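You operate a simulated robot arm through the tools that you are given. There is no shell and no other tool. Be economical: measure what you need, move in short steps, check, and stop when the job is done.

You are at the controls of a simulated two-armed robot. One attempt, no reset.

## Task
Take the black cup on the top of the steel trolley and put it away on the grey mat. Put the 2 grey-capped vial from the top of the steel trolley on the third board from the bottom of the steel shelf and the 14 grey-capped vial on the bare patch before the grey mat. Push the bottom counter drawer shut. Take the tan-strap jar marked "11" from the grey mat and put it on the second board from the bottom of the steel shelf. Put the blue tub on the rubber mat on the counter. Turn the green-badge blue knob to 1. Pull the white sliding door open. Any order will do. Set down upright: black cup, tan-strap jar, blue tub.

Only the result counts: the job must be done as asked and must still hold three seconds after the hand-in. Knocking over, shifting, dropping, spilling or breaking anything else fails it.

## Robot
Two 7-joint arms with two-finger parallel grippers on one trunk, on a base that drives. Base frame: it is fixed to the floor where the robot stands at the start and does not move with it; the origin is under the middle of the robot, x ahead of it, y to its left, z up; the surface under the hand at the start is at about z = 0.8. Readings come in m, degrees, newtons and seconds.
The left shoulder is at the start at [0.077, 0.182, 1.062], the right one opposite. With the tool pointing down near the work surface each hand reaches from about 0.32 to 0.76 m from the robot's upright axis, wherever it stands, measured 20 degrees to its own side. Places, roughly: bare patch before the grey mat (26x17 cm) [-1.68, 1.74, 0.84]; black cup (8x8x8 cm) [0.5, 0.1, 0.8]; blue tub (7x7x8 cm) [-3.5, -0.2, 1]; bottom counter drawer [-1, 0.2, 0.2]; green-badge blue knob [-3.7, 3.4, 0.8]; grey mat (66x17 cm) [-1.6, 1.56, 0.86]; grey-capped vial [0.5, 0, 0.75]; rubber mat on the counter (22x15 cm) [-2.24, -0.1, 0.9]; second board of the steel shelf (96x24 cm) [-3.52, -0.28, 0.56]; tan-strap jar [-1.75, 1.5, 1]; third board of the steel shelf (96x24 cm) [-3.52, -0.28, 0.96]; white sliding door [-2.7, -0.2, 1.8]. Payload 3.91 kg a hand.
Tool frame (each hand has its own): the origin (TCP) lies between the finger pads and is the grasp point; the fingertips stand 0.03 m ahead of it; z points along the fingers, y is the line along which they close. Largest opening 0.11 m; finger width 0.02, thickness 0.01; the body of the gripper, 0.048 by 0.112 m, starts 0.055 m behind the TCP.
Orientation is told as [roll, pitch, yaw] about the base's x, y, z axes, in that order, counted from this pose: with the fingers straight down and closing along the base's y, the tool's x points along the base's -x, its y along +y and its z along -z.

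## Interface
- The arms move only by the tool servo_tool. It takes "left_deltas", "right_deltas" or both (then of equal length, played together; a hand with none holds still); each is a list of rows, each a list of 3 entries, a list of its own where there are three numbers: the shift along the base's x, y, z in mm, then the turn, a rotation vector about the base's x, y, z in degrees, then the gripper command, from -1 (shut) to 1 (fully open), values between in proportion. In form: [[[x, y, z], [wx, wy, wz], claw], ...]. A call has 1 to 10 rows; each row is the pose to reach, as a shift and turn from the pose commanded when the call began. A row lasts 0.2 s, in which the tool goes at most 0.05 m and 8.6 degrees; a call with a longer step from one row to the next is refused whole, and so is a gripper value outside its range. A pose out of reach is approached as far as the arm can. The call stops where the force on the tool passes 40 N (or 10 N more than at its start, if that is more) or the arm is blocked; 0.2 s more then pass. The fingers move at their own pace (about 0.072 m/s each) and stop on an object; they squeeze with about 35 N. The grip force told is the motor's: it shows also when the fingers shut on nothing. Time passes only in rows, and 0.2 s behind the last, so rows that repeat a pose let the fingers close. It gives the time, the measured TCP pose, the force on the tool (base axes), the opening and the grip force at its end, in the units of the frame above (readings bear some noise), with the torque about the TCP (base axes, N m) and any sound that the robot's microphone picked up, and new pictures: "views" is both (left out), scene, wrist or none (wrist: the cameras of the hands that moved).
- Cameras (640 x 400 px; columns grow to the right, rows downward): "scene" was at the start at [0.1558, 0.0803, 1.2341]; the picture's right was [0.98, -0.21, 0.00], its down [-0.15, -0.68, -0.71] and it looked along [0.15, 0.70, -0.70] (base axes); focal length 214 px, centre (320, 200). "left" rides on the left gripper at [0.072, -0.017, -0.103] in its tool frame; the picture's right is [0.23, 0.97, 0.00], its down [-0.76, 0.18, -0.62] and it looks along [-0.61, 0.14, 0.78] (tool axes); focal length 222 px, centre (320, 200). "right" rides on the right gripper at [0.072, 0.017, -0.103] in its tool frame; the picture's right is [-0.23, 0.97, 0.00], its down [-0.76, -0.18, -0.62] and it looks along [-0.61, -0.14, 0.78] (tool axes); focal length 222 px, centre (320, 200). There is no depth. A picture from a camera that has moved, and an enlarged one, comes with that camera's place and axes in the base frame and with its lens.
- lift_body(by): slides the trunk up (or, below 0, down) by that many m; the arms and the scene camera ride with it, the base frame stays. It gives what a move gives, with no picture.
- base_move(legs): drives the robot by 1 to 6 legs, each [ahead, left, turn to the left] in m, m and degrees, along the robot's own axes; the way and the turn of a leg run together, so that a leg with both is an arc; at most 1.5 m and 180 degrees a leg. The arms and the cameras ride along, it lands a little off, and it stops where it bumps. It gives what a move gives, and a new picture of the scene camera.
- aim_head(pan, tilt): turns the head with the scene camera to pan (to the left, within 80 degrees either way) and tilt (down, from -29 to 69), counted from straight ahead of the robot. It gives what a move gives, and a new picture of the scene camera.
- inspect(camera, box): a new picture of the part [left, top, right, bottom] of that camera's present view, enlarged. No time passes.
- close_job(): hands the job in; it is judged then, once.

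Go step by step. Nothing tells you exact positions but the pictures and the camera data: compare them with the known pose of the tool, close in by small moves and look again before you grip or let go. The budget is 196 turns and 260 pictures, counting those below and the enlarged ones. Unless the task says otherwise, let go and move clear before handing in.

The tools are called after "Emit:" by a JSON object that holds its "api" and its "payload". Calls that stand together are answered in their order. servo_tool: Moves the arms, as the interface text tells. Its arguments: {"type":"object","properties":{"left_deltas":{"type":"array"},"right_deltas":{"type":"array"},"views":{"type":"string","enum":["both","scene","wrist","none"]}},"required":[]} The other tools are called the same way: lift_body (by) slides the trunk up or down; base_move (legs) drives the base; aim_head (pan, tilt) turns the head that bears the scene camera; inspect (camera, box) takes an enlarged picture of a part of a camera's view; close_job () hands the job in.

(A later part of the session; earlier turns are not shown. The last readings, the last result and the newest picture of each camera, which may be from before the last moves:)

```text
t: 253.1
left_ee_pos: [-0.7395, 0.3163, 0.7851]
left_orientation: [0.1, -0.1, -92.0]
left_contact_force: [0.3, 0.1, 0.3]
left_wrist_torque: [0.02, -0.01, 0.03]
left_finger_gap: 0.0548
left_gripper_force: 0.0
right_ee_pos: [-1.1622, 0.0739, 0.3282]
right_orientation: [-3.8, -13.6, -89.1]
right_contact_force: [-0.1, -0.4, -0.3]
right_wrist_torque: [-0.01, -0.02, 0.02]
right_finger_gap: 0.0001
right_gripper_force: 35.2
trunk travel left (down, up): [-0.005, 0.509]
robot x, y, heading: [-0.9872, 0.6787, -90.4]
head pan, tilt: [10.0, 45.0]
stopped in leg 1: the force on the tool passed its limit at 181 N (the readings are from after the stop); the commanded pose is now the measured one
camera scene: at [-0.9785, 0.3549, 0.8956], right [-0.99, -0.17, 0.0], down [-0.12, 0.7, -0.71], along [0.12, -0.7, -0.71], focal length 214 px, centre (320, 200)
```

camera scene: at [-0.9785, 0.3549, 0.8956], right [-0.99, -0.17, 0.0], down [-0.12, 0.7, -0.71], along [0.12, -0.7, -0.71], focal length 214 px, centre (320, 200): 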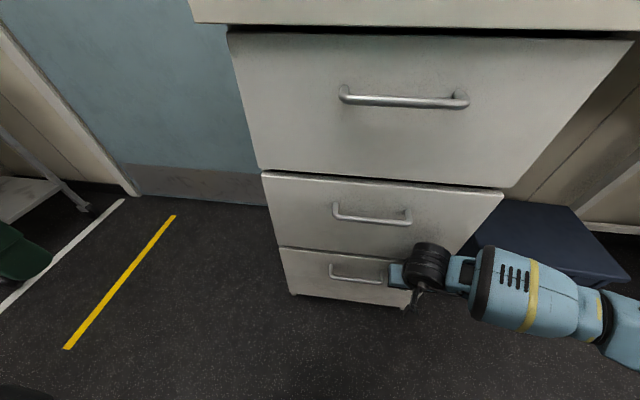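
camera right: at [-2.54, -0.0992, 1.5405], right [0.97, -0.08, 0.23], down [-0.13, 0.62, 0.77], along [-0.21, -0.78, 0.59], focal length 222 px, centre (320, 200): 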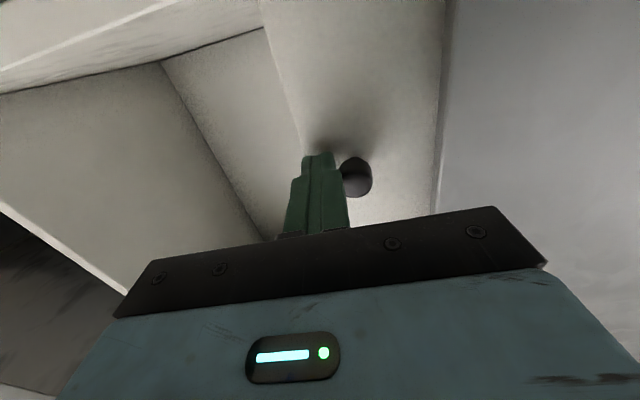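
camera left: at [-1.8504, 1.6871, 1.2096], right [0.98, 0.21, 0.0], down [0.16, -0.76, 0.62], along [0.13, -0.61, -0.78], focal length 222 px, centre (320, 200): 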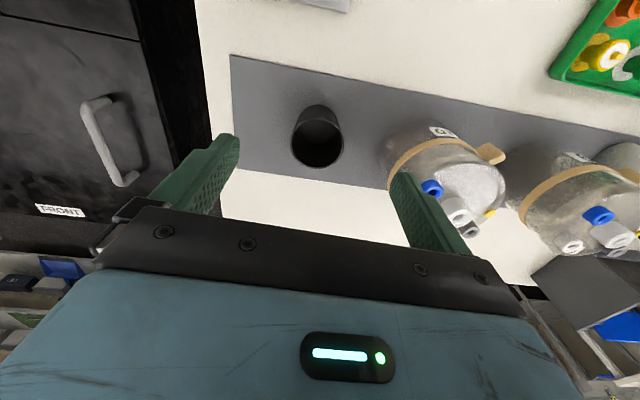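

The drawer looks shut. A gentle extra push with the hand to confirm it's seated.

Emit:
{"api": "servo_tool", "payload": {"right_deltas": [[[0, -8, 0], [0, 0, 0], -1], [[0, -16, 0], [0, 0, 0], -1], [[0, -24, 0], [0, 0, 0], -1], [[0, -32, 0], [0, 0, 0], -1]], "views": "none"}}

Emit:
{"api": "inspect", "payload": {"camera": "scene", "box": [220, 150, 520, 330]}}

```text
t: 253.6
left_ee_pos: [-0.7389, 0.3151, 0.7852]
left_orientation: [-0.1, 0.0, -92.1]
left_contact_force: [0.3, -0.2, 0.8]
left_wrist_torque: [0.05, -0.01, 0.02]
left_finger_gap: 0.0548
left_gripper_force: 0.0
right_ee_pos: [-1.1623, 0.0743, 0.3268]
right_orientation: [-3.5, -12.7, -88.3]
right_contact_force: [-0.2, 4.0, 0.1]
right_wrist_torque: [-0.35, 0.04, 0.09]
right_finger_gap: 0.0001
right_gripper_force: 34.9
right hand out of reach, approached as far as the arm can: row 1, 2
trunk travel left (down, up): [-0.005, 0.509]
robot x, y, heading: [-0.9928, 0.6787, -90.2]
head pan, tilt: [10.0, 45.0]
stopped in row 2 (right hand): the force on the tool passed its limit at 47 N (the readings are from after the stop); the commanded pose is now the measured one
```

```text
2.13 times, centred on (370, 240) of scene
camera zoom: at [-0.9784, 0.3554, 0.8956], right [-0.99, -0.17, 0.0], down [-0.12, 0.7, -0.71], along [0.12, -0.7, -0.71], focal length 458 px, centre (213, 115)
```

zoom: 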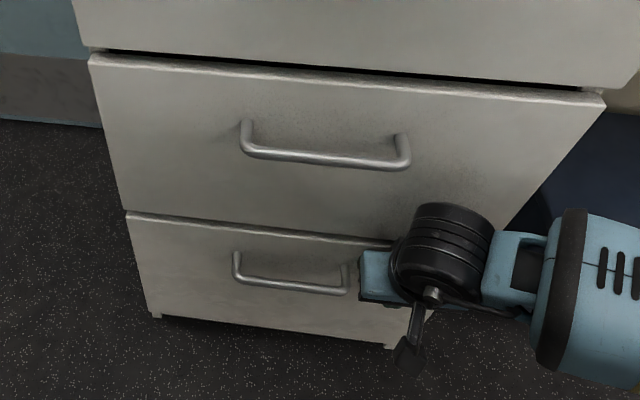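

Drawer shut. Retract the hand, raise the trunk, and return to the trolley for the vials.

Emit:
{"api": "base_move", "payload": {"legs": [[-0.12, 0, 0]]}}

Emit:
{"api": "servo_tool", "payload": {"right_deltas": [[[0, 20, 35], [0, 0, 0], -1], [[-10, 40, 75], [0, 0, 0], -1], [[-20, 50, 120], [0, 0, 0], 0], [[-30, 60, 165], [0, 0, 0], 0], [[-30, 60, 210], [0, 0, 0], 0], [[-30, 60, 255], [0, 0, 0], 0], [[-30, 60, 300], [0, 0, 0], 0], [[-30, 60, 345], [0, 0, 0], 0]], "views": "none"}}

Emit:
{"api": "lift_body", "payload": {"by": 0.34}}

Emit:
{"api": "base_move", "payload": {"legs": [[0, 0, 90], [0.5, 0, 0], [0, -0.65, 0], [0.35, 0, 0]]}}

```text
t: 254.9
left_ee_pos: [-0.7387, 0.435, 0.7849]
left_orientation: [0.0, 0.0, -92.1]
left_contact_force: [1.1, 0.1, -0.1]
left_wrist_torque: [-0.02, -0.01, 0.01]
left_finger_gap: 0.0552
left_gripper_force: 0.1
right_ee_pos: [-1.162, 0.1942, 0.3273]
right_orientation: [-3.6, -12.9, -88.4]
right_contact_force: [-0.1, -0.6, 0.7]
right_wrist_torque: [-0.01, 0.02, -0.01]
right_finger_gap: 0.0
right_gripper_force: 34.3
trunk travel left (down, up): [-0.005, 0.509]
robot x, y, heading: [-0.9864, 0.8026, -90.4]
head pan, tilt: [10.0, 45.0]
camera scene: at [-0.9778, 0.4756, 0.8957], right [-0.99, -0.17, 0.0], down [-0.12, 0.7, -0.71], along [0.12, -0.7, -0.71], focal length 214 px, centre (320, 200)
```

scene: 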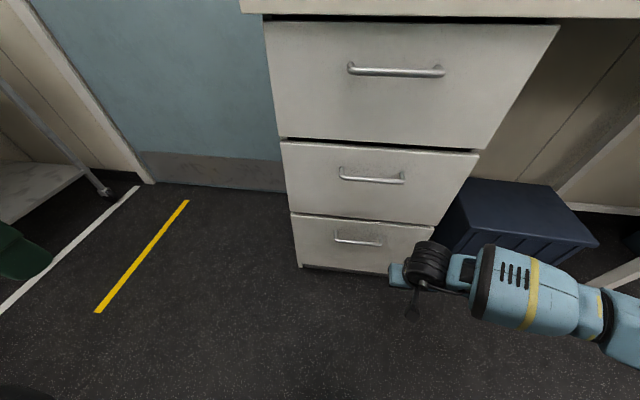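

```text
t: 256.7
left_ee_pos: [-0.7389, 0.4353, 0.7848]
left_orientation: [0.0, 0.0, -92.1]
left_contact_force: [0.4, 0.0, 0.1]
left_wrist_torque: [-0.01, -0.01, -0.03]
left_finger_gap: 0.0549
left_gripper_force: 0.0
right_ee_pos: [-1.1952, 0.2525, 0.6739]
right_orientation: [-3.6, -12.9, -88.5]
right_contact_force: [-0.1, -0.3, -0.1]
right_wrist_torque: [-0.01, 0.01, -0.02]
right_finger_gap: 0.0548
right_gripper_force: 0.0
trunk travel left (down, up): [-0.005, 0.509]
robot x, y, heading: [-0.9891, 0.7994, -90.4]
head pan, tilt: [10.0, 45.0]
```

```text
t: 260.0
left_ee_pos: [-0.7381, 0.4347, 1.1246]
left_orientation: [0.1, 0.1, -92.1]
left_contact_force: [0.2, 0.7, -0.6]
left_wrist_torque: [0.0, 0.03, -0.01]
left_finger_gap: 0.0549
left_gripper_force: 0.1
right_ee_pos: [-1.1941, 0.2541, 1.0124]
right_orientation: [-3.6, -12.8, -88.5]
right_contact_force: [-0.6, -0.8, 0.0]
right_wrist_torque: [-0.01, -0.01, 0.0]
right_finger_gap: 0.0552
right_gripper_force: 0.1
trunk travel left (down, up): [-0.345, 0.169]
robot x, y, heading: [-0.9871, 0.798, -90.5]
head pan, tilt: [10.0, 45.0]
```

```text
t: 274.5
left_ee_pos: [0.2177, 0.4019, 1.1234]
left_orientation: [0.0, 0.2, -1.0]
left_contact_force: [-0.2, -0.6, 0.1]
left_wrist_torque: [0.01, -0.01, 0.01]
left_finger_gap: 0.0549
left_gripper_force: 0.1
right_ee_pos: [0.4069, -0.0492, 1.0123]
right_orientation: [-3.6, -12.8, 2.5]
right_contact_force: [0.3, -0.9, 0.4]
right_wrist_torque: [0.0, 0.02, 0.03]
right_finger_gap: 0.0546
right_gripper_force: 0.0
trunk travel left (down, up): [-0.345, 0.169]
robot x, y, heading: [-0.1429, 0.1452, 0.8]
head pan, tilt: [10.0, 45.0]
camera scene: at [0.0703, 0.1609, 1.2535], right [0.18, -0.98, 0.0], down [-0.7, -0.13, -0.71], along [0.69, 0.13, -0.71], focal length 214 px, centre (320, 200)
```

scene: 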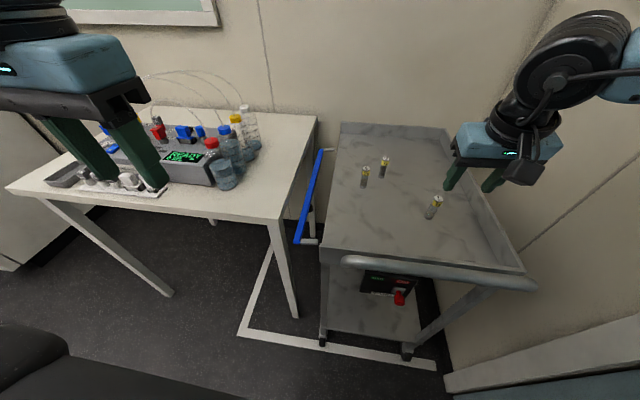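

At the trolley again. Check vial 14 with the right wrist camera.

Emit:
{"api": "inspect", "payload": {"camera": "right", "box": [0, 0, 640, 400]}}

```text
1.00 times, centred on (320, 200) of right (not enlarged: the box is as wide or as high as the picture)
camera zoom: at [0.3131, -0.0305, 1.0942], right [0.19, 0.98, -0.01], down [0.61, -0.11, 0.79], along [0.77, -0.16, -0.62], focal length 222 px, centre (320, 200)
```

zoom: 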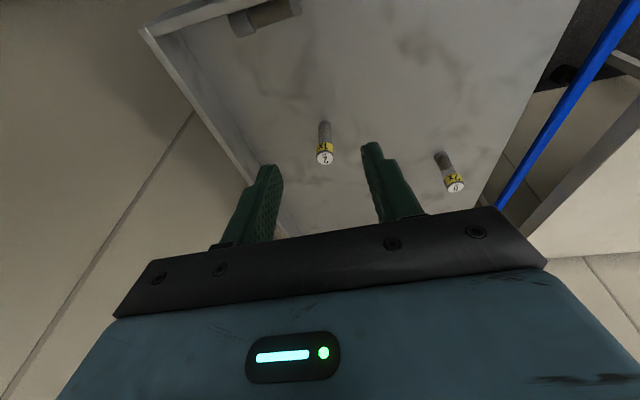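

Vial 14 lies at x≈0.362, y from -0.064 to -0.133, by the lip. It need not be upright, so I'll grip it end-to-end. Straighten the hand and come above it.

Emit:
{"api": "servo_tool", "payload": {"right_deltas": [[[-15, -15, -20], [1.2, 4.3, -0.8], 0.75], [[-30, -30, -40], [2.4, 8.6, -1.6], 0.75], [[-43, -50, -60], [3.6, 12.8, -2.5], 0.75], [[-43, -50, -90], [3.6, 12.8, -2.5], 0.75], [[-43, -50, -110], [3.6, 12.8, -2.5], 0.75]], "views": "wrist"}}

```text
t: 275.7
left_ee_pos: [0.2165, 0.401, 1.1242]
left_orientation: [0.0, 0.0, -1.1]
left_contact_force: [-0.2, 0.8, 0.3]
left_wrist_torque: [0.03, -0.01, 0.01]
left_finger_gap: 0.0549
left_gripper_force: 0.0
right_ee_pos: [0.3634, -0.099, 0.9021]
right_orientation: [0.3, -0.1, -0.4]
right_contact_force: [-0.2, 0.5, 0.4]
right_wrist_torque: [-0.03, 0.01, -0.01]
right_finger_gap: 0.0964
right_gripper_force: 0.1
trunk travel left (down, up): [-0.345, 0.169]
robot x, y, heading: [-0.1431, 0.1424, 0.7]
head pan, tilt: [10.0, 45.0]
camera right: at [0.292, -0.0825, 1.0043], right [0.23, 0.97, 0.01], down [0.76, -0.19, 0.62], along [0.61, -0.14, -0.78], focal length 222 px, centre (320, 200)
```

right: 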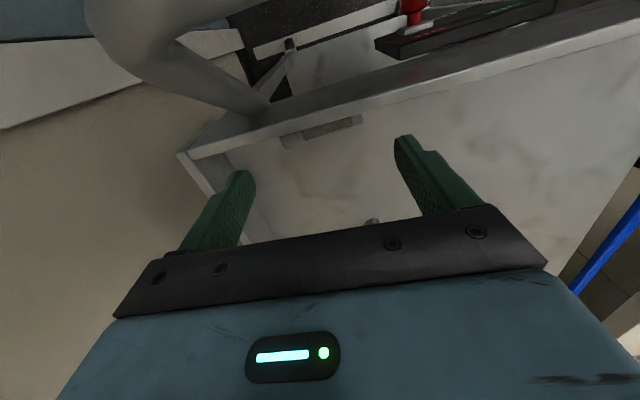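

Vial centre (0.3655, -0.0975). Descend and close end-to-end.

Emit:
{"api": "servo_tool", "payload": {"right_deltas": [[[4, 1, -30], [0, 0, 0], 0.75], [[4, 1, -55], [0, 0, 0], 0.75], [[4, 1, -68], [0, 0, 0], 0.75], [[4, 1, -68], [0, 0, 0], -1], [[4, 1, -68], [0, 0, 0], -1], [[4, 1, -68], [0, 0, 0], -1]], "views": "wrist"}}

```text
t: 277.1
left_ee_pos: [0.2171, 0.4009, 1.1256]
left_orientation: [0.1, 0.0, -1.1]
left_contact_force: [-0.3, -0.4, -0.5]
left_wrist_torque: [-0.02, 0.04, -0.03]
left_finger_gap: 0.0551
left_gripper_force: 0.2
right_ee_pos: [0.3669, -0.0974, 0.8363]
right_orientation: [0.2, -0.1, -0.4]
right_contact_force: [-0.4, -0.6, -0.2]
right_wrist_torque: [-0.02, -0.02, 0.01]
right_finger_gap: 0.0708
right_gripper_force: 34.5
trunk travel left (down, up): [-0.345, 0.169]
robot x, y, heading: [-0.1465, 0.1446, 0.4]
head pan, tilt: [10.0, 45.0]
camera right: at [0.2953, -0.0806, 0.9364], right [0.23, 0.97, 0.01], down [0.76, -0.19, 0.62], along [0.61, -0.14, -0.78], focal length 222 px, centre (320, 200)
```

right: 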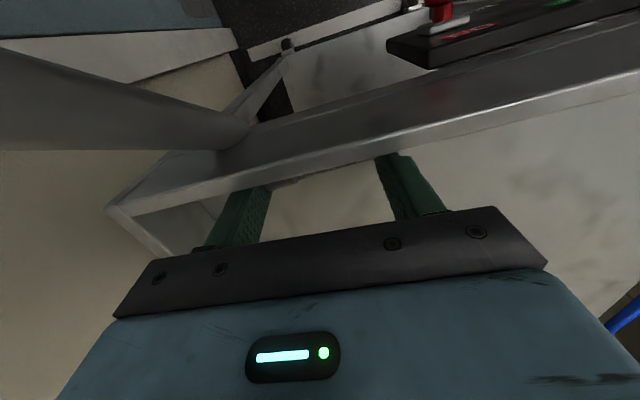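

Gripped at 71 mm (its length). Lift straight up and verify.

Emit:
{"api": "servo_tool", "payload": {"right_deltas": [[[1, 0, 10], [0, 0, 0], -1], [[3, 0, 30], [0, 0, 0], -1], [[5, 0, 60], [0, 0, 0], -1], [[5, 0, 100], [0, 0, 0], -1], [[5, 0, 140], [0, 0, 0], -1]], "views": "wrist"}}

```text
t: 278.3
left_ee_pos: [0.2178, 0.401, 1.124]
left_orientation: [0.0, 0.0, -1.2]
left_contact_force: [-0.4, 0.7, 0.6]
left_wrist_torque: [0.0, 0.0, -0.02]
left_finger_gap: 0.0551
left_gripper_force: 0.1
right_ee_pos: [0.3744, -0.0984, 0.9754]
right_orientation: [0.3, 0.0, -0.4]
right_contact_force: [-0.3, 0.5, -0.5]
right_wrist_torque: [0.02, 0.01, 0.0]
right_finger_gap: 0.0704
right_gripper_force: 34.6
trunk travel left (down, up): [-0.345, 0.169]
robot x, y, heading: [-0.1428, 0.1456, 0.5]
head pan, tilt: [10.0, 45.0]
camera right: at [0.3013, -0.0816, 1.0772], right [0.23, 0.97, 0.0], down [0.76, -0.19, 0.62], along [0.61, -0.14, -0.78], focal length 222 px, centre (320, 200)
```

right: 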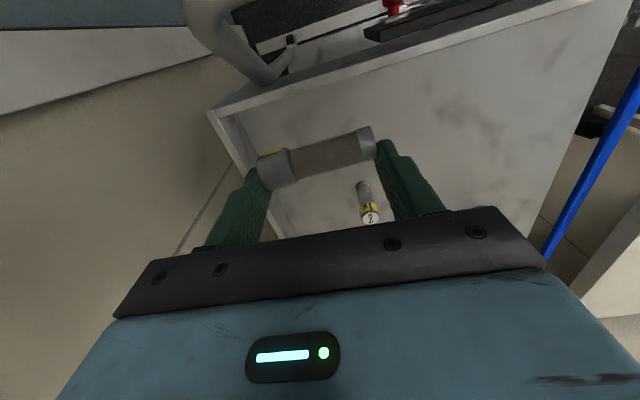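

Vial 14 is securely held. Drive to the mat table (same route as before).

Emit:
{"api": "base_move", "payload": {"legs": [[-0.3, 0, 0], [0, 0, 90], [0, -0.33, 0], [1.4, 0, 0], [1.0, 0, 0], [0, 0, 90]]}}

Emit:
{"api": "base_move", "payload": {"legs": [[1.38, 0, 0], [0, 0, 90]]}}

Emit:
{"api": "aim_head", "payload": {"pan": -10, "tilt": 42}}

```text
t: 295.2
left_ee_pos: [-0.3906, 2.0083, 1.1293]
left_orientation: [-0.4, -1.0, 87.6]
left_contact_force: [-0.9, 1.1, -0.4]
left_wrist_torque: [0.02, 0.02, -0.02]
left_finger_gap: 0.0549
left_gripper_force: 0.0
right_ee_pos: [0.1171, 2.1569, 0.9911]
right_orientation: [0.4, -1.9, 87.8]
right_contact_force: [-1.1, -0.2, 0.5]
right_wrist_torque: [0.01, 0.05, 0.02]
right_finger_gap: 0.0703
right_gripper_force: 35.2
trunk travel left (down, up): [-0.345, 0.169]
robot x, y, heading: [-0.1363, 1.6617, 89.2]
head pan, tilt: [10.0, 45.0]
stopped in leg 5: the robot was blocked; the commanded pose is now the measured one
camera scene: at [-0.1551, 1.8548, 1.2573], right [0.99, 0.16, 0.01], down [0.12, -0.68, -0.72], along [-0.11, 0.71, -0.7], focal length 214 px, centre (320, 200)
```

scene: 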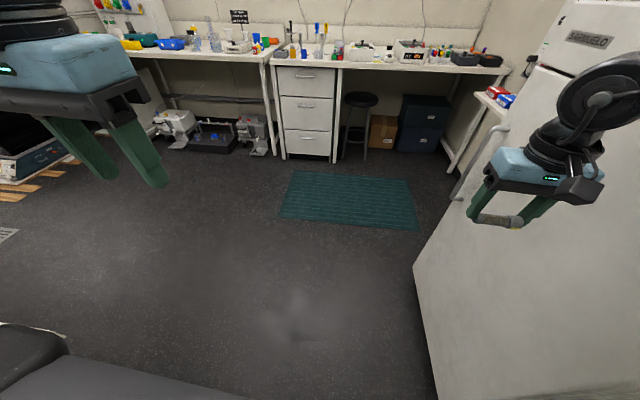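

```text
t: 295.9
left_ee_pos: [-0.3913, 2.0121, 1.1274]
left_orientation: [-0.4, -0.8, 87.3]
left_contact_force: [0.0, 0.1, -0.2]
left_wrist_torque: [-0.05, 0.0, -0.01]
left_finger_gap: 0.055
left_gripper_force: 0.0
right_ee_pos: [0.1177, 2.1579, 0.9928]
right_orientation: [0.4, -2.0, 87.7]
right_contact_force: [0.3, 0.1, 0.7]
right_wrist_torque: [0.03, -0.01, -0.04]
right_finger_gap: 0.0702
right_gripper_force: 34.8
trunk travel left (down, up): [-0.345, 0.169]
robot x, y, heading: [-0.1377, 1.6599, 89.0]
head pan, tilt: [10.0, 45.0]
stopped in leg 1: the robot was blocked; the commanded pose is now the measured one
camera scene: at [-0.1555, 1.8584, 1.2563], right [0.99, 0.16, 0.01], down [0.12, -0.69, -0.72], along [-0.11, 0.71, -0.7], focal length 214 px, centre (320, 200)
```

scene: 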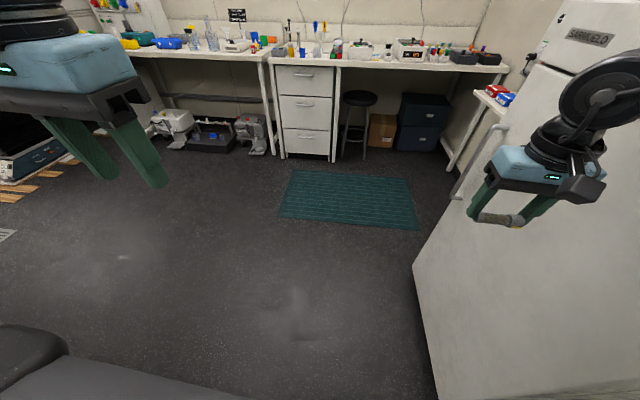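

```text
t: 296.8
left_ee_pos: [-0.3902, 2.0093, 1.1286]
left_orientation: [-0.3, -1.0, 87.6]
left_contact_force: [0.1, 0.0, -1.1]
left_wrist_torque: [-0.02, -0.01, -0.01]
left_finger_gap: 0.0549
left_gripper_force: 0.1
right_ee_pos: [0.1168, 2.1575, 0.9929]
right_orientation: [0.4, -2.1, 87.7]
right_contact_force: [0.1, 0.1, -1.0]
right_wrist_torque: [0.01, 0.0, -0.04]
right_finger_gap: 0.0704
right_gripper_force: 35.2
trunk travel left (down, up): [-0.345, 0.169]
robot x, y, heading: [-0.1347, 1.6612, 89.6]
head pan, tilt: [-10.0, 42.0]
camera scene: at [-0.1266, 1.8582, 1.2614], right [0.98, -0.18, 0.0], down [-0.12, -0.65, -0.76], along [0.14, 0.74, -0.66], focal length 214 px, centre (320, 200)
```

scene: 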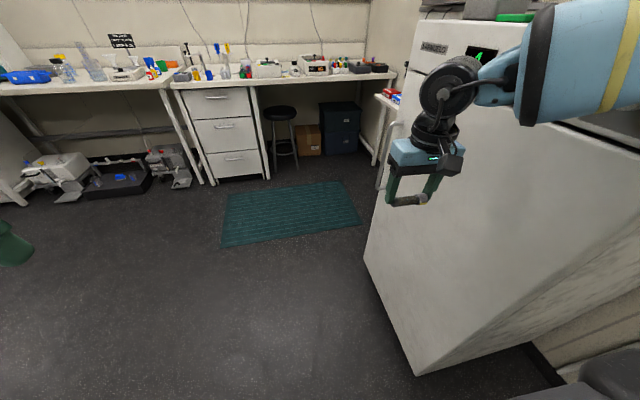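

The right forearm touched the fridge. Back 0.1 m, shift left 0.14 m, then continue.

Emit:
{"api": "base_move", "payload": {"legs": [[-0.1, 0, 0], [0, 0.15, 0], [1.0, 0, 0], [0, 0, 90], [1.2, 0, 0], [0, 0, 90]]}}

```text
t: 317.5
left_ee_pos: [-1.2249, 2.2127, 1.1265]
left_orientation: [0.0, 0.0, -93.9]
left_contact_force: [-0.2, 0.1, -0.2]
left_wrist_torque: [0.01, -0.02, 0.01]
left_finger_gap: 0.0549
left_gripper_force: 0.1
right_ee_pos: [-1.7347, 2.0813, 0.9819]
right_orientation: [0.8, -0.8, -93.7]
right_contact_force: [-0.1, 0.2, 0.5]
right_wrist_torque: [-0.04, -0.01, 0.04]
right_finger_gap: 0.0703
right_gripper_force: 35.5
trunk travel left (down, up): [-0.345, 0.169]
robot x, y, heading: [-1.4655, 2.5836, -92.0]
head pan, tilt: [-10.0, 42.0]
camera scene: at [-1.4876, 2.3704, 1.2579], right [-0.98, 0.21, 0.0], down [0.14, 0.65, -0.74], along [-0.16, -0.73, -0.67], focal length 214 px, centre (320, 200)
```

scene: 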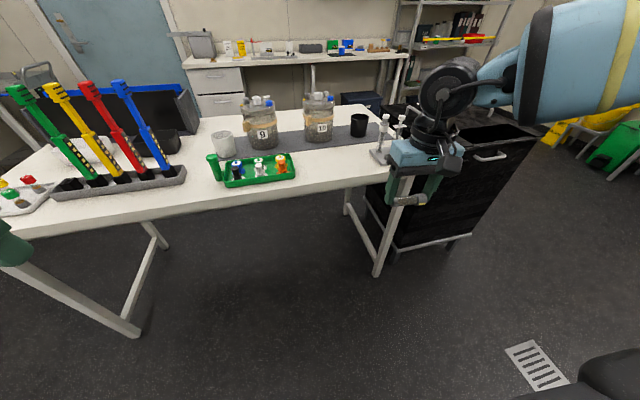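

In front of the table. Drive 0.3 m closer and bring the vial over the bare patch.

Emit:
{"api": "base_move", "payload": {"legs": [[0, 0, 2], [0.28, 0, 0]]}}

Emit:
{"api": "servo_tool", "payload": {"right_deltas": [[[12, -15, -10], [0, 0, 1], -1], [[24, -30, -20], [0, 0, 2], -1], [[36, -45, -40], [0, 0, 3], -1], [[36, -50, -60], [0, 0, 3], -1]]}}

```text
t: 319.9
left_ee_pos: [-1.2142, 1.944, 1.1251]
left_orientation: [0.0, 0.0, -92.0]
left_contact_force: [0.8, -0.3, 0.6]
left_wrist_torque: [0.01, -0.01, -0.03]
left_finger_gap: 0.055
left_gripper_force: 0.0
right_ee_pos: [-1.7191, 1.7927, 0.9817]
right_orientation: [0.8, -0.9, -91.8]
right_contact_force: [-0.2, 1.1, 0.4]
right_wrist_torque: [-0.02, 0.0, -0.01]
right_finger_gap: 0.0704
right_gripper_force: 35.2
trunk travel left (down, up): [-0.345, 0.169]
robot x, y, heading: [-1.4648, 2.3016, -90.2]
head pan, tilt: [-10.0, 42.0]
camera scene: at [-1.4813, 2.0908, 1.2579], right [-0.98, 0.18, 0.0], down [0.12, 0.66, -0.74], along [-0.13, -0.73, -0.67], focal length 214 px, centre (320, 200)
```

scene: 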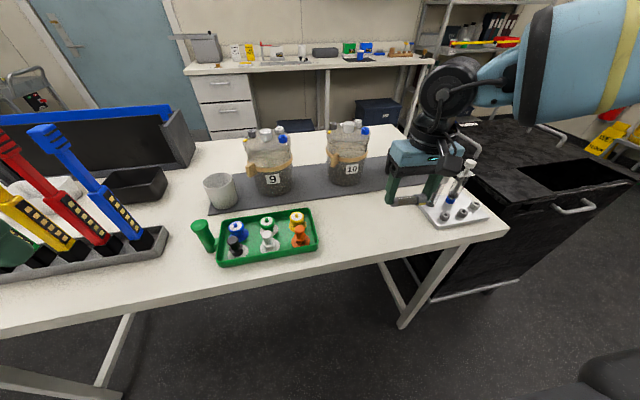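

```text
t: 320.9
left_ee_pos: [-1.2141, 1.9437, 1.1252]
left_orientation: [0.0, 0.0, -92.1]
left_contact_force: [-0.2, 0.6, -0.5]
left_wrist_torque: [-0.01, 0.02, -0.01]
left_finger_gap: 0.0549
left_gripper_force: 0.0
right_ee_pos: [-1.6836, 1.7431, 0.9215]
right_orientation: [0.9, -0.9, -88.9]
right_contact_force: [0.1, 0.0, -0.1]
right_wrist_torque: [0.01, 0.0, -0.02]
right_finger_gap: 0.0703
right_gripper_force: 35.8
trunk travel left (down, up): [-0.345, 0.169]
robot x, y, heading: [-1.4661, 2.3046, -90.2]
head pan, tilt: [-10.0, 42.0]
camera scene: at [-1.4815, 2.0911, 1.2579], right [-0.98, 0.18, 0.0], down [0.12, 0.66, -0.74], along [-0.13, -0.73, -0.67], focal length 214 px, centre (320, 200)
camera right: at [-1.6686, 1.8183, 1.0222], right [0.98, -0.21, 0.02], down [-0.17, -0.76, 0.63], along [-0.12, -0.62, -0.77], focal length 222 px, centre (320, 200)
```

scene: 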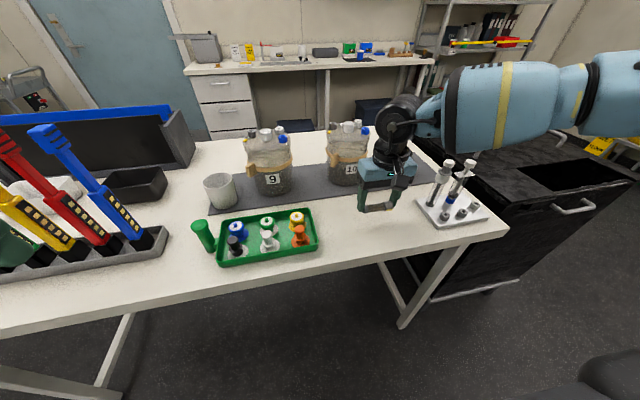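
right: 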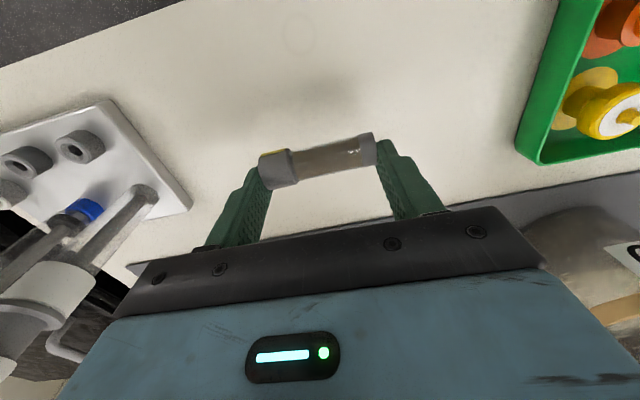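

Over free patch. Lower to contact and release gently.

Emit:
{"api": "servo_tool", "payload": {"right_deltas": [[[0, 0, -20], [0, 0, 0], -1], [[0, 0, -32], [0, 0, 0], -1], [[0, 0, -37], [0, 0, 0], -1], [[0, 0, -41], [0, 0, 0], -1], [[0, 0, -45], [0, 0, 0], -1]], "views": "none"}}

```text
t: 322.1
left_ee_pos: [-1.2142, 1.9449, 1.1255]
left_orientation: [0.0, 0.0, -92.0]
left_contact_force: [0.3, -0.8, 0.0]
left_wrist_torque: [0.01, -0.01, -0.02]
left_finger_gap: 0.0549
left_gripper_force: 0.1
right_ee_pos: [-1.6815, 1.744, 0.8815]
right_orientation: [0.8, -1.4, -88.8]
right_contact_force: [-0.5, 0.5, 29.6]
right_wrist_torque: [0.14, 0.54, 0.0]
right_finger_gap: 0.0712
right_gripper_force: 34.7
trunk travel left (down, up): [-0.345, 0.169]
robot x, y, heading: [-1.4628, 2.3061, -90.4]
head pan, tilt: [-10.0, 42.0]
```

Contact made. Ease off and open slowly, then rise.

Emit:
{"api": "servo_tool", "payload": {"right_deltas": [[[0, 0, 5], [0, 0, 0], -1], [[0, 0, 5], [0, 0, 0], 0.35], [[0, 0, 5], [0, 0, 0], 0.45], [[0, 0, 5], [0, 0, 0], 0.6], [[0, 0, 5], [0, 0, 0], 0.75], [[0, 0, 25], [0, 0, 0], 0.75], [[0, 0, 60], [0, 0, 0], 0.75], [[0, 0, 100], [0, 0, 0], 0.75]], "views": "wrist"}}

```text
t: 323.9
left_ee_pos: [-1.2136, 1.9424, 1.1252]
left_orientation: [-0.1, 0.0, -92.0]
left_contact_force: [-0.1, -0.2, -0.9]
left_wrist_torque: [-0.01, 0.01, 0.01]
left_finger_gap: 0.0551
left_gripper_force: 0.1
right_ee_pos: [-1.6849, 1.7432, 0.9766]
right_orientation: [0.8, -0.8, -88.8]
right_contact_force: [-0.2, -0.6, 1.0]
right_wrist_torque: [-0.07, 0.01, 0.01]
right_finger_gap: 0.0961
right_gripper_force: 0.0
trunk travel left (down, up): [-0.345, 0.169]
robot x, y, heading: [-1.469, 2.3083, -90.1]
head pan, tilt: [-10.0, 42.0]
camera right: at [-1.671, 1.8174, 1.0778], right [0.98, -0.21, 0.02], down [-0.17, -0.76, 0.63], along [-0.12, -0.62, -0.77], focal length 222 px, centre (320, 200)
```

right: 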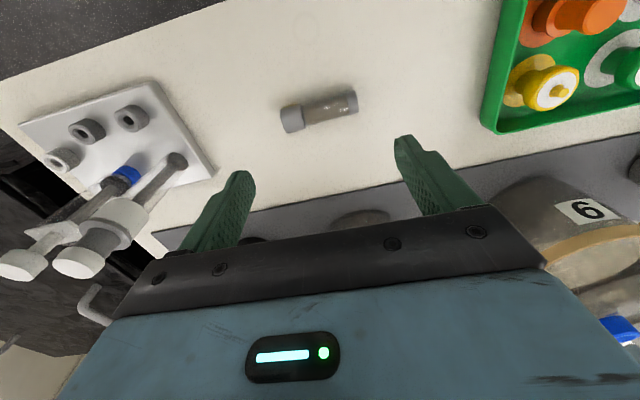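

Vial 14 lies on the patch. Back away and check that it stays put.

Emit:
{"api": "servo_tool", "payload": {"right_deltas": [[[0, 20, 40], [0, 0, 0], 0.2], [[0, 50, 70], [0, 0, 0], 0.2], [[0, 80, 90], [0, 0, 0], 0.2], [[0, 100, 100], [0, 0, 0], 0.2], [[0, 100, 100], [0, 0, 0], 0.2], [[0, 100, 100], [0, 0, 0], 0.2], [[0, 100, 100], [0, 0, 0], 0.2]], "views": "scene"}}

```text
t: 325.4
left_ee_pos: [-1.2141, 1.9428, 1.1253]
left_orientation: [0.1, 0.0, -91.9]
left_contact_force: [-0.6, 0.0, -0.7]
left_wrist_torque: [-0.01, -0.02, -0.01]
left_finger_gap: 0.0548
left_gripper_force: 0.0
right_ee_pos: [-1.6847, 1.8432, 1.0747]
right_orientation: [0.8, -0.8, -88.8]
right_contact_force: [0.8, 0.6, 0.2]
right_wrist_torque: [0.0, 0.03, 0.02]
right_finger_gap: 0.0658
right_gripper_force: 0.1
trunk travel left (down, up): [-0.345, 0.169]
robot x, y, heading: [-1.467, 2.307, -90.0]
head pan, tilt: [-10.0, 42.0]
camera scene: at [-1.4813, 2.0911, 1.2579], right [-0.98, 0.18, 0.0], down [0.12, 0.66, -0.74], along [-0.13, -0.73, -0.67], focal length 214 px, centre (320, 200)
```

scene: 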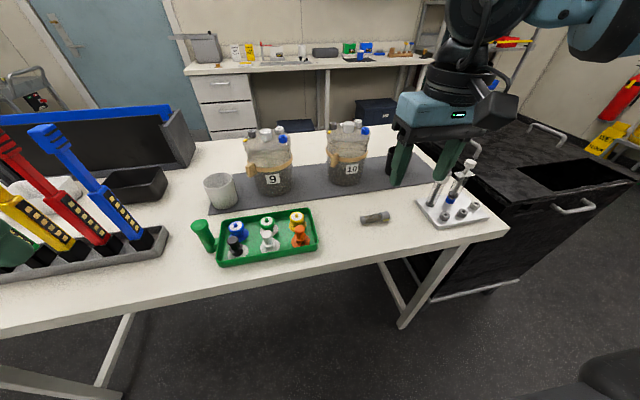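

Vial 14 is stable on the patch. Next the blue knob near (-3.7, 3.4): back off, turn to face -x and look.

Emit:
{"api": "base_move", "payload": {"legs": [[-0.3, 0, 0], [0, 0, -90], [0.9, 0, 0]]}}

Emit:
{"api": "aim_head", "payload": {"pan": -20, "tilt": 20}}

```text
t: 335.7
left_ee_pos: [-2.731, 2.3675, 1.1249]
left_orientation: [0.1, -0.1, 177.6]
left_contact_force: [-0.5, 0.3, 0.7]
left_wrist_torque: [0.02, 0.02, 0.0]
left_finger_gap: 0.0552
left_gripper_force: 0.0
right_ee_pos: [-2.8271, 2.8398, 1.0742]
right_orientation: [0.8, -0.9, -179.2]
right_contact_force: [0.1, 0.2, -0.4]
right_wrist_torque: [0.04, -0.04, 0.04]
right_finger_gap: 0.0657
right_gripper_force: 0.1
trunk travel left (down, up): [-0.345, 0.169]
robot x, y, heading: [-2.3633, 2.617, 179.4]
head pan, tilt: [-10.0, 42.0]
camera scene: at [-2.582, 2.6342, 1.2579], right [0.18, 0.98, 0.0], down [0.66, -0.12, -0.74], along [-0.73, 0.14, -0.67], focal length 214 px, centre (320, 200)
```

scene: 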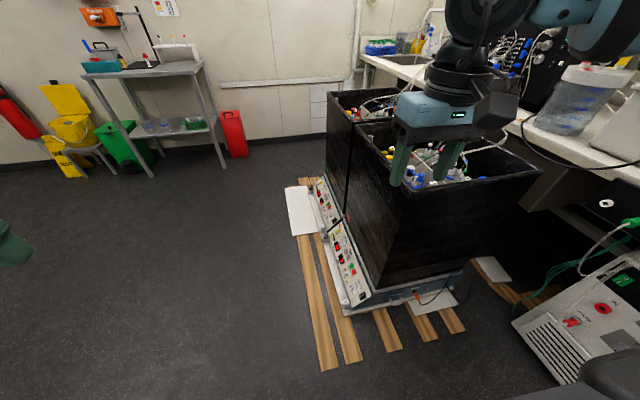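

```text
t: 336.6
left_ee_pos: [-2.7302, 2.3675, 1.1248]
left_orientation: [0.0, 0.0, 177.6]
left_contact_force: [-0.9, 0.1, -0.5]
left_wrist_torque: [0.01, -0.01, 0.01]
left_finger_gap: 0.0549
left_gripper_force: 0.0
right_ee_pos: [-2.8272, 2.8397, 1.075]
right_orientation: [0.6, -0.9, -179.1]
right_contact_force: [0.2, -0.7, 0.4]
right_wrist_torque: [0.04, 0.03, 0.01]
right_finger_gap: 0.0659
right_gripper_force: 0.0
trunk travel left (down, up): [-0.345, 0.169]
robot x, y, heading: [-2.3648, 2.6181, 179.4]
head pan, tilt: [-20.0, 20.0]
camera scene: at [-2.5868, 2.6515, 1.2922], right [0.35, 0.94, 0.0], down [0.32, -0.12, -0.94], along [-0.88, 0.33, -0.34], focal length 214 px, centre (320, 200)
```

scene: 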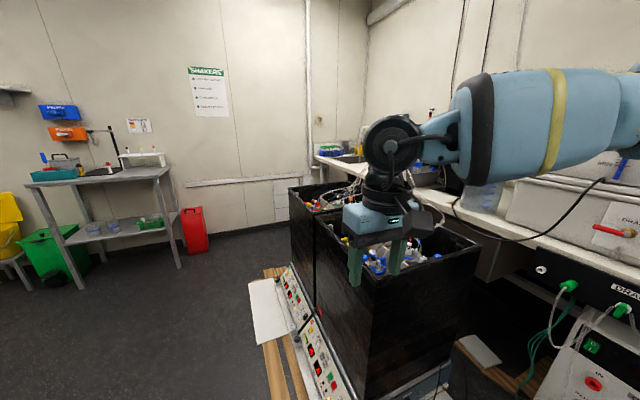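

Two black shaker boxes with knobs and panels. Zoom in on them.

Emit:
{"api": "inspect", "payload": {"camera": "scene", "box": [240, 160, 480, 400]}}

Emit:
{"api": "inspect", "payload": {"camera": "right", "box": [0, 0, 640, 400]}}

```text
1.67 times, centred on (360, 280) of scene
camera zoom: at [-2.5868, 2.6515, 1.2922], right [0.35, 0.94, 0.0], down [0.32, -0.12, -0.94], along [-0.88, 0.33, -0.34], focal length 358 px, centre (253, 67)
```

zoom: 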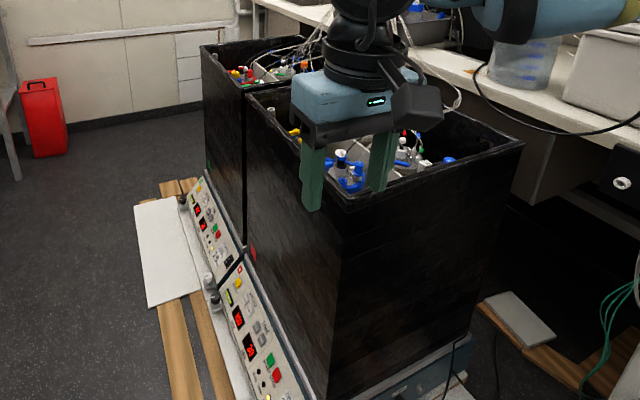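

```text
1.00 times, centred on (320, 200) of right (not enlarged: the box is as wide or as high as the picture)
camera zoom: at [-2.7531, 2.8247, 1.1757], right [-0.21, -0.98, 0.02], down [-0.75, 0.17, 0.63], along [-0.62, 0.12, -0.77], focal length 222 px, centre (320, 200)
```

zoom: 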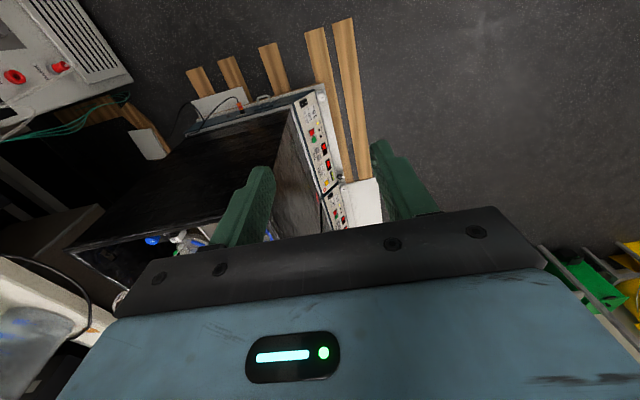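

The far box carries a green badge; I need a view from in front of it with a raised head.

Emit:
{"api": "base_move", "payload": {"legs": [[0, 0.37, 0], [1.3, 0, 0], [0, 0, -90]]}}

Emit:
{"api": "lift_body", "payload": {"by": 0.16}}

Emit:
{"api": "aim_head", "payload": {"pan": 0, "tilt": 35}}

```text
t: 350.2
left_ee_pos: [-3.9043, 2.636, 1.1249]
left_orientation: [0.0, 0.1, 87.2]
left_contact_force: [0.5, -0.1, 0.0]
left_wrist_torque: [-0.01, 0.02, -0.01]
left_finger_gap: 0.055
left_gripper_force: 0.1
right_ee_pos: [-3.4317, 2.7283, 1.0745]
right_orientation: [0.8, -0.8, 90.5]
right_contact_force: [-0.2, -0.3, 0.0]
right_wrist_torque: [-0.04, 0.03, 0.03]
right_finger_gap: 0.0663
right_gripper_force: 0.2
trunk travel left (down, up): [-0.345, 0.169]
robot x, y, heading: [-3.6534, 2.2678, 89.1]
head pan, tilt: [-20.0, 20.0]
camera scene: at [-3.6225, 2.4888, 1.2923], right [0.93, -0.36, 0.0], down [-0.12, -0.32, -0.94], along [0.34, 0.88, -0.34], focal length 214 px, centre (320, 200)
```

scene: 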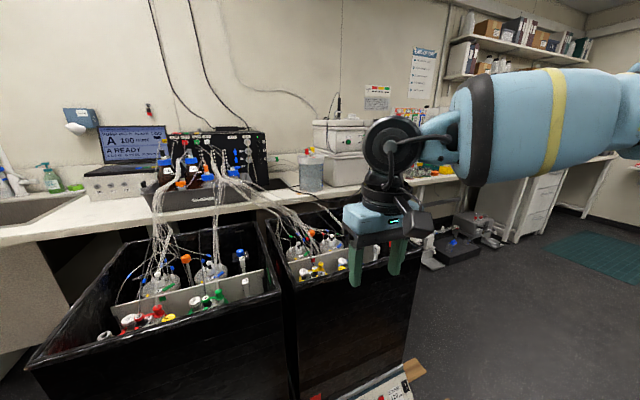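

```text
t: 352.1
left_ee_pos: [-3.9045, 2.6362, 1.2837]
left_orientation: [0.0, 0.1, 87.1]
left_contact_force: [0.3, -0.3, 0.2]
left_wrist_torque: [-0.03, 0.02, 0.03]
left_finger_gap: 0.055
left_gripper_force: 0.1
right_ee_pos: [-3.4317, 2.7295, 1.2333]
right_orientation: [0.7, -0.8, 90.6]
right_contact_force: [0.6, 0.1, -0.2]
right_wrist_torque: [-0.03, 0.01, 0.02]
right_finger_gap: 0.0661
right_gripper_force: 0.1
trunk travel left (down, up): [-0.505, 0.009]
robot x, y, heading: [-3.6564, 2.2706, 89.0]
head pan, tilt: [-20.0, 20.0]
```

```text
t: 352.9
left_ee_pos: [-3.9041, 2.6355, 1.2849]
left_orientation: [-0.1, 0.0, 87.1]
left_contact_force: [-0.2, -0.2, -0.7]
left_wrist_torque: [-0.03, 0.03, 0.02]
left_finger_gap: 0.0549
left_gripper_force: 0.1
right_ee_pos: [-3.4314, 2.7285, 1.2353]
right_orientation: [0.8, -0.9, 90.5]
right_contact_force: [-0.5, 0.0, 0.2]
right_wrist_torque: [0.01, 0.0, -0.01]
right_finger_gap: 0.0659
right_gripper_force: 0.0
trunk travel left (down, up): [-0.505, 0.009]
robot x, y, heading: [-3.6595, 2.2701, 89.2]
head pan, tilt: [0.0, 35.0]
camera scene: at [-3.6562, 2.3793, 1.453], right [1.0, -0.02, 0.0], down [-0.01, -0.57, -0.82], along [0.01, 0.82, -0.57], focal length 214 px, centre (320, 200)
```

scene: 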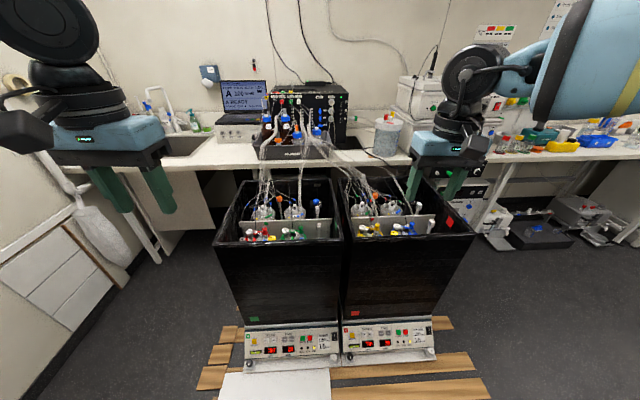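

Zoom into the left (green-badge) box.

Emit:
{"api": "inspect", "payload": {"camera": "scene", "box": [205, 160, 355, 260]}}

Emit:
{"api": "inspect", "payload": {"camera": "scene", "box": [215, 300, 465, 380]}}

```text
4.00 times, centred on (280, 210) of scene
camera zoom: at [-3.6562, 2.3793, 1.453], right [1.0, -0.02, 0.0], down [-0.01, -0.57, -0.82], along [0.01, 0.82, -0.57], focal length 858 px, centre (480, 160)
```

zoom: 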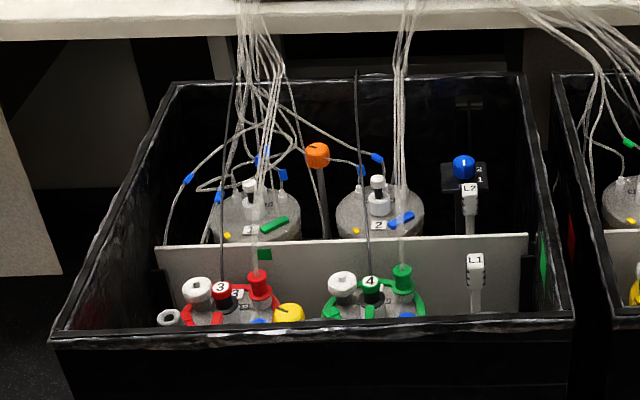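

```text
2.56 times, centred on (340, 340) of scene
camera zoom: at [-3.6562, 2.3793, 1.453], right [1.0, -0.02, 0.0], down [-0.01, -0.57, -0.82], along [0.01, 0.82, -0.57], focal length 549 px, centre (269, -158)
```

zoom: 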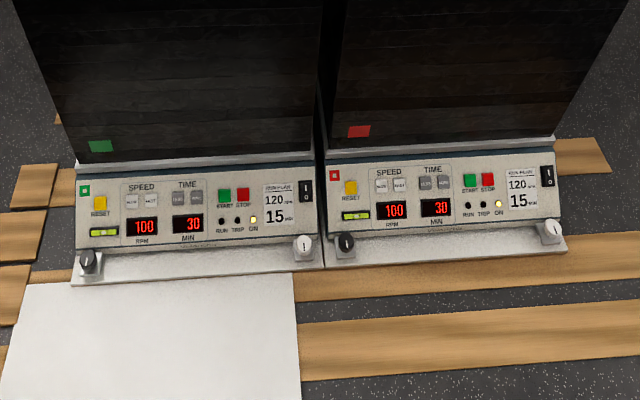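

I need a closer look at the blue knob and its scale.

Emit:
{"api": "inspect", "payload": {"camera": "scene", "box": [300, 188, 345, 240]}}

Emit:
{"api": "inspect", "payload": {"camera": "scene", "box": [400, 188, 470, 240]}}

```text
7.69 times, centred on (322, 214) of scene
camera zoom: at [-3.6562, 2.3793, 1.453], right [1.0, -0.02, 0.0], down [-0.01, -0.57, -0.82], along [0.01, 0.82, -0.57], focal length 1650 px, centre (301, 92)
```

zoom: 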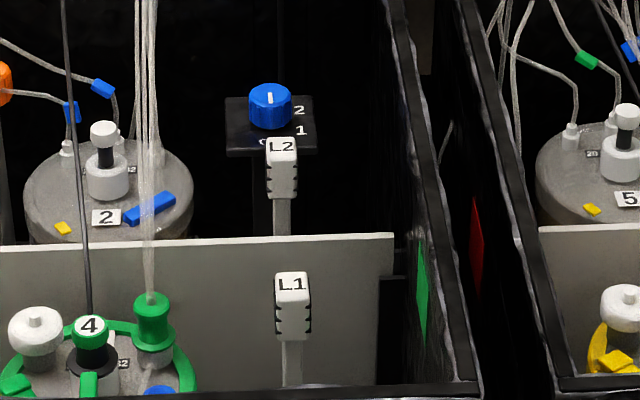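

```text
7.69 times, centred on (435, 214) of scene
camera zoom: at [-3.6562, 2.3793, 1.453], right [1.0, -0.02, 0.0], down [-0.01, -0.57, -0.82], along [0.01, 0.82, -0.57], focal length 1650 px, centre (-565, 92)
```

zoom: 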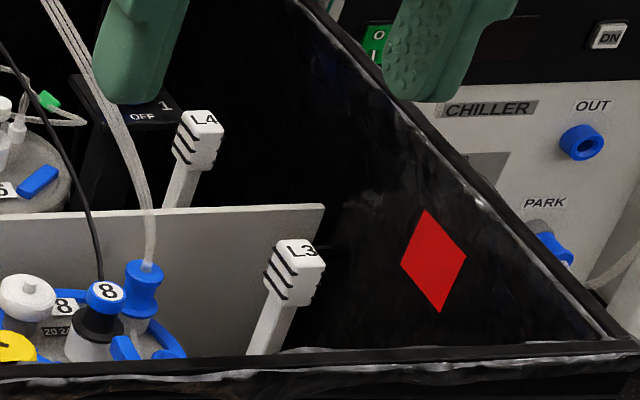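

Zoom tighter on the knob's pointer.

Emit:
{"api": "inspect", "payload": {"camera": "scene", "box": [313, 197, 329, 211]}}

```text
16.00 times, centred on (321, 204) of scene
camera zoom: at [-3.6562, 2.3793, 1.453], right [1.0, -0.02, 0.0], down [-0.01, -0.57, -0.82], along [0.01, 0.82, -0.57], focal length 3432 px, centre (304, 136)
```

zoom: 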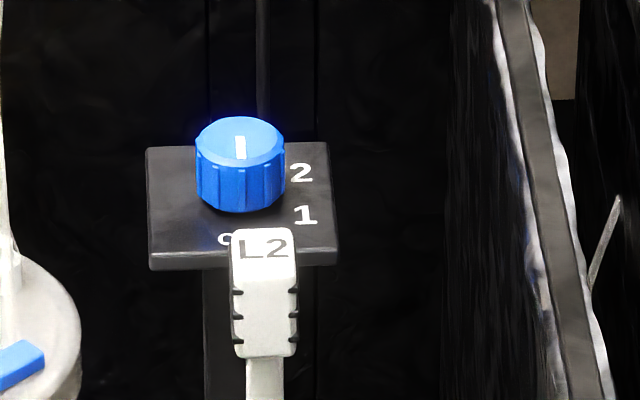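

The pointer is at OFF (front); "1" is ~57° counter-clockwise (front-right). The knob is at about (-3.665, 3.40, 0.73), far in. I'll test how close the base can get, standing right of the white board.

Emit:
{"api": "base_move", "payload": {"legs": [[0, -0.37, 0], [0.3, 0, 0]]}}

```text
t: 358.3
left_ee_pos: [-3.5276, 2.9236, 1.2854]
left_orientation: [0.0, -0.1, 86.9]
left_contact_force: [-0.5, -0.2, 0.8]
left_wrist_torque: [0.0, -0.03, 0.0]
left_finger_gap: 0.055
left_gripper_force: 0.0
right_ee_pos: [-3.0546, 3.016, 1.2362]
right_orientation: [0.8, -1.0, 90.3]
right_contact_force: [0.8, -0.1, 1.5]
right_wrist_torque: [0.03, 0.03, 0.01]
right_finger_gap: 0.0659
right_gripper_force: 0.0
trunk travel left (down, up): [-0.505, 0.009]
robot x, y, heading: [-3.2798, 2.5578, 88.8]
head pan, tilt: [0.0, 35.0]
camera scene: at [-3.2798, 2.6676, 1.4531], right [1.0, -0.02, 0.0], down [-0.01, -0.57, -0.82], along [0.02, 0.82, -0.57], focal length 214 px, centre (320, 200)
```

scene: 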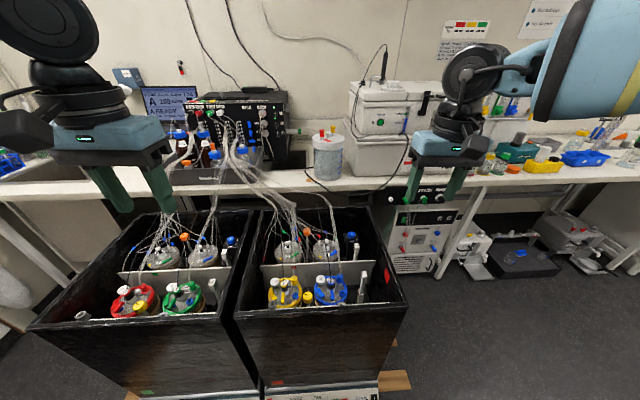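

No obstruction yet. Go another 0.1 m forward, and look with the left wrist camera.

Emit:
{"api": "base_move", "payload": {"legs": [[0.1, 0, 0]]}}

Emit:
{"api": "inspect", "payload": {"camera": "left", "box": [0, 0, 640, 400]}}

```text
t: 359.3
left_ee_pos: [-3.5252, 2.9653, 1.2835]
left_orientation: [-0.1, 0.3, 87.1]
left_contact_force: [0.5, 1.0, 0.0]
left_wrist_torque: [-0.05, -0.02, 0.03]
left_finger_gap: 0.0553
left_gripper_force: 0.1
right_ee_pos: [-3.0533, 3.0572, 1.2315]
right_orientation: [0.8, -0.5, 90.3]
right_contact_force: [-0.1, 0.5, -0.5]
right_wrist_torque: [-0.06, 0.02, 0.0]
right_finger_gap: 0.0657
right_gripper_force: 0.1
trunk travel left (down, up): [-0.505, 0.009]
robot x, y, heading: [-3.2823, 2.5987, 88.9]
head pan, tilt: [0.0, 35.0]
stopped in leg 1: the robot was blocked; the commanded pose is now the measured one
camera scene: at [-3.2785, 2.7107, 1.452], right [1.0, -0.02, 0.0], down [-0.01, -0.58, -0.82], along [0.02, 0.82, -0.58], focal length 214 px, centre (320, 200)
```

scene: 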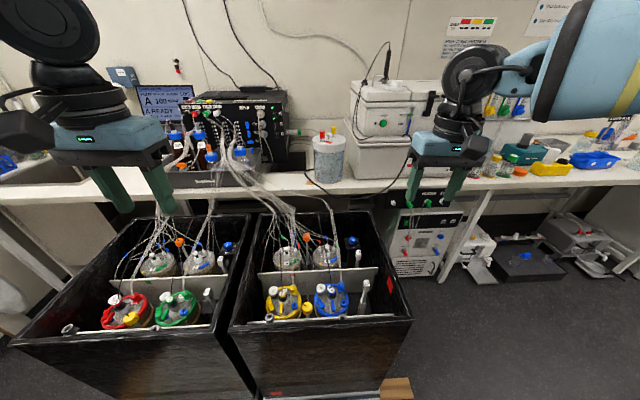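

```text
1.00 times, centred on (320, 200) of left (not enlarged: the box is as wide or as high as the picture)
camera zoom: at [-3.5131, 2.8934, 1.3856], right [-0.98, -0.18, 0.0], down [-0.14, 0.77, 0.62], along [-0.11, 0.61, -0.79], focal length 222 px, centre (320, 200)
```

zoom: 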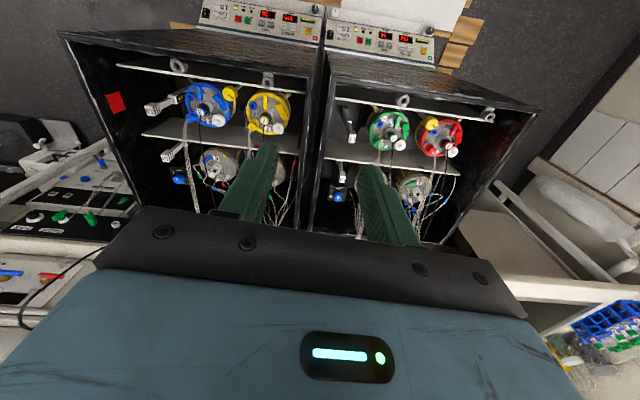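

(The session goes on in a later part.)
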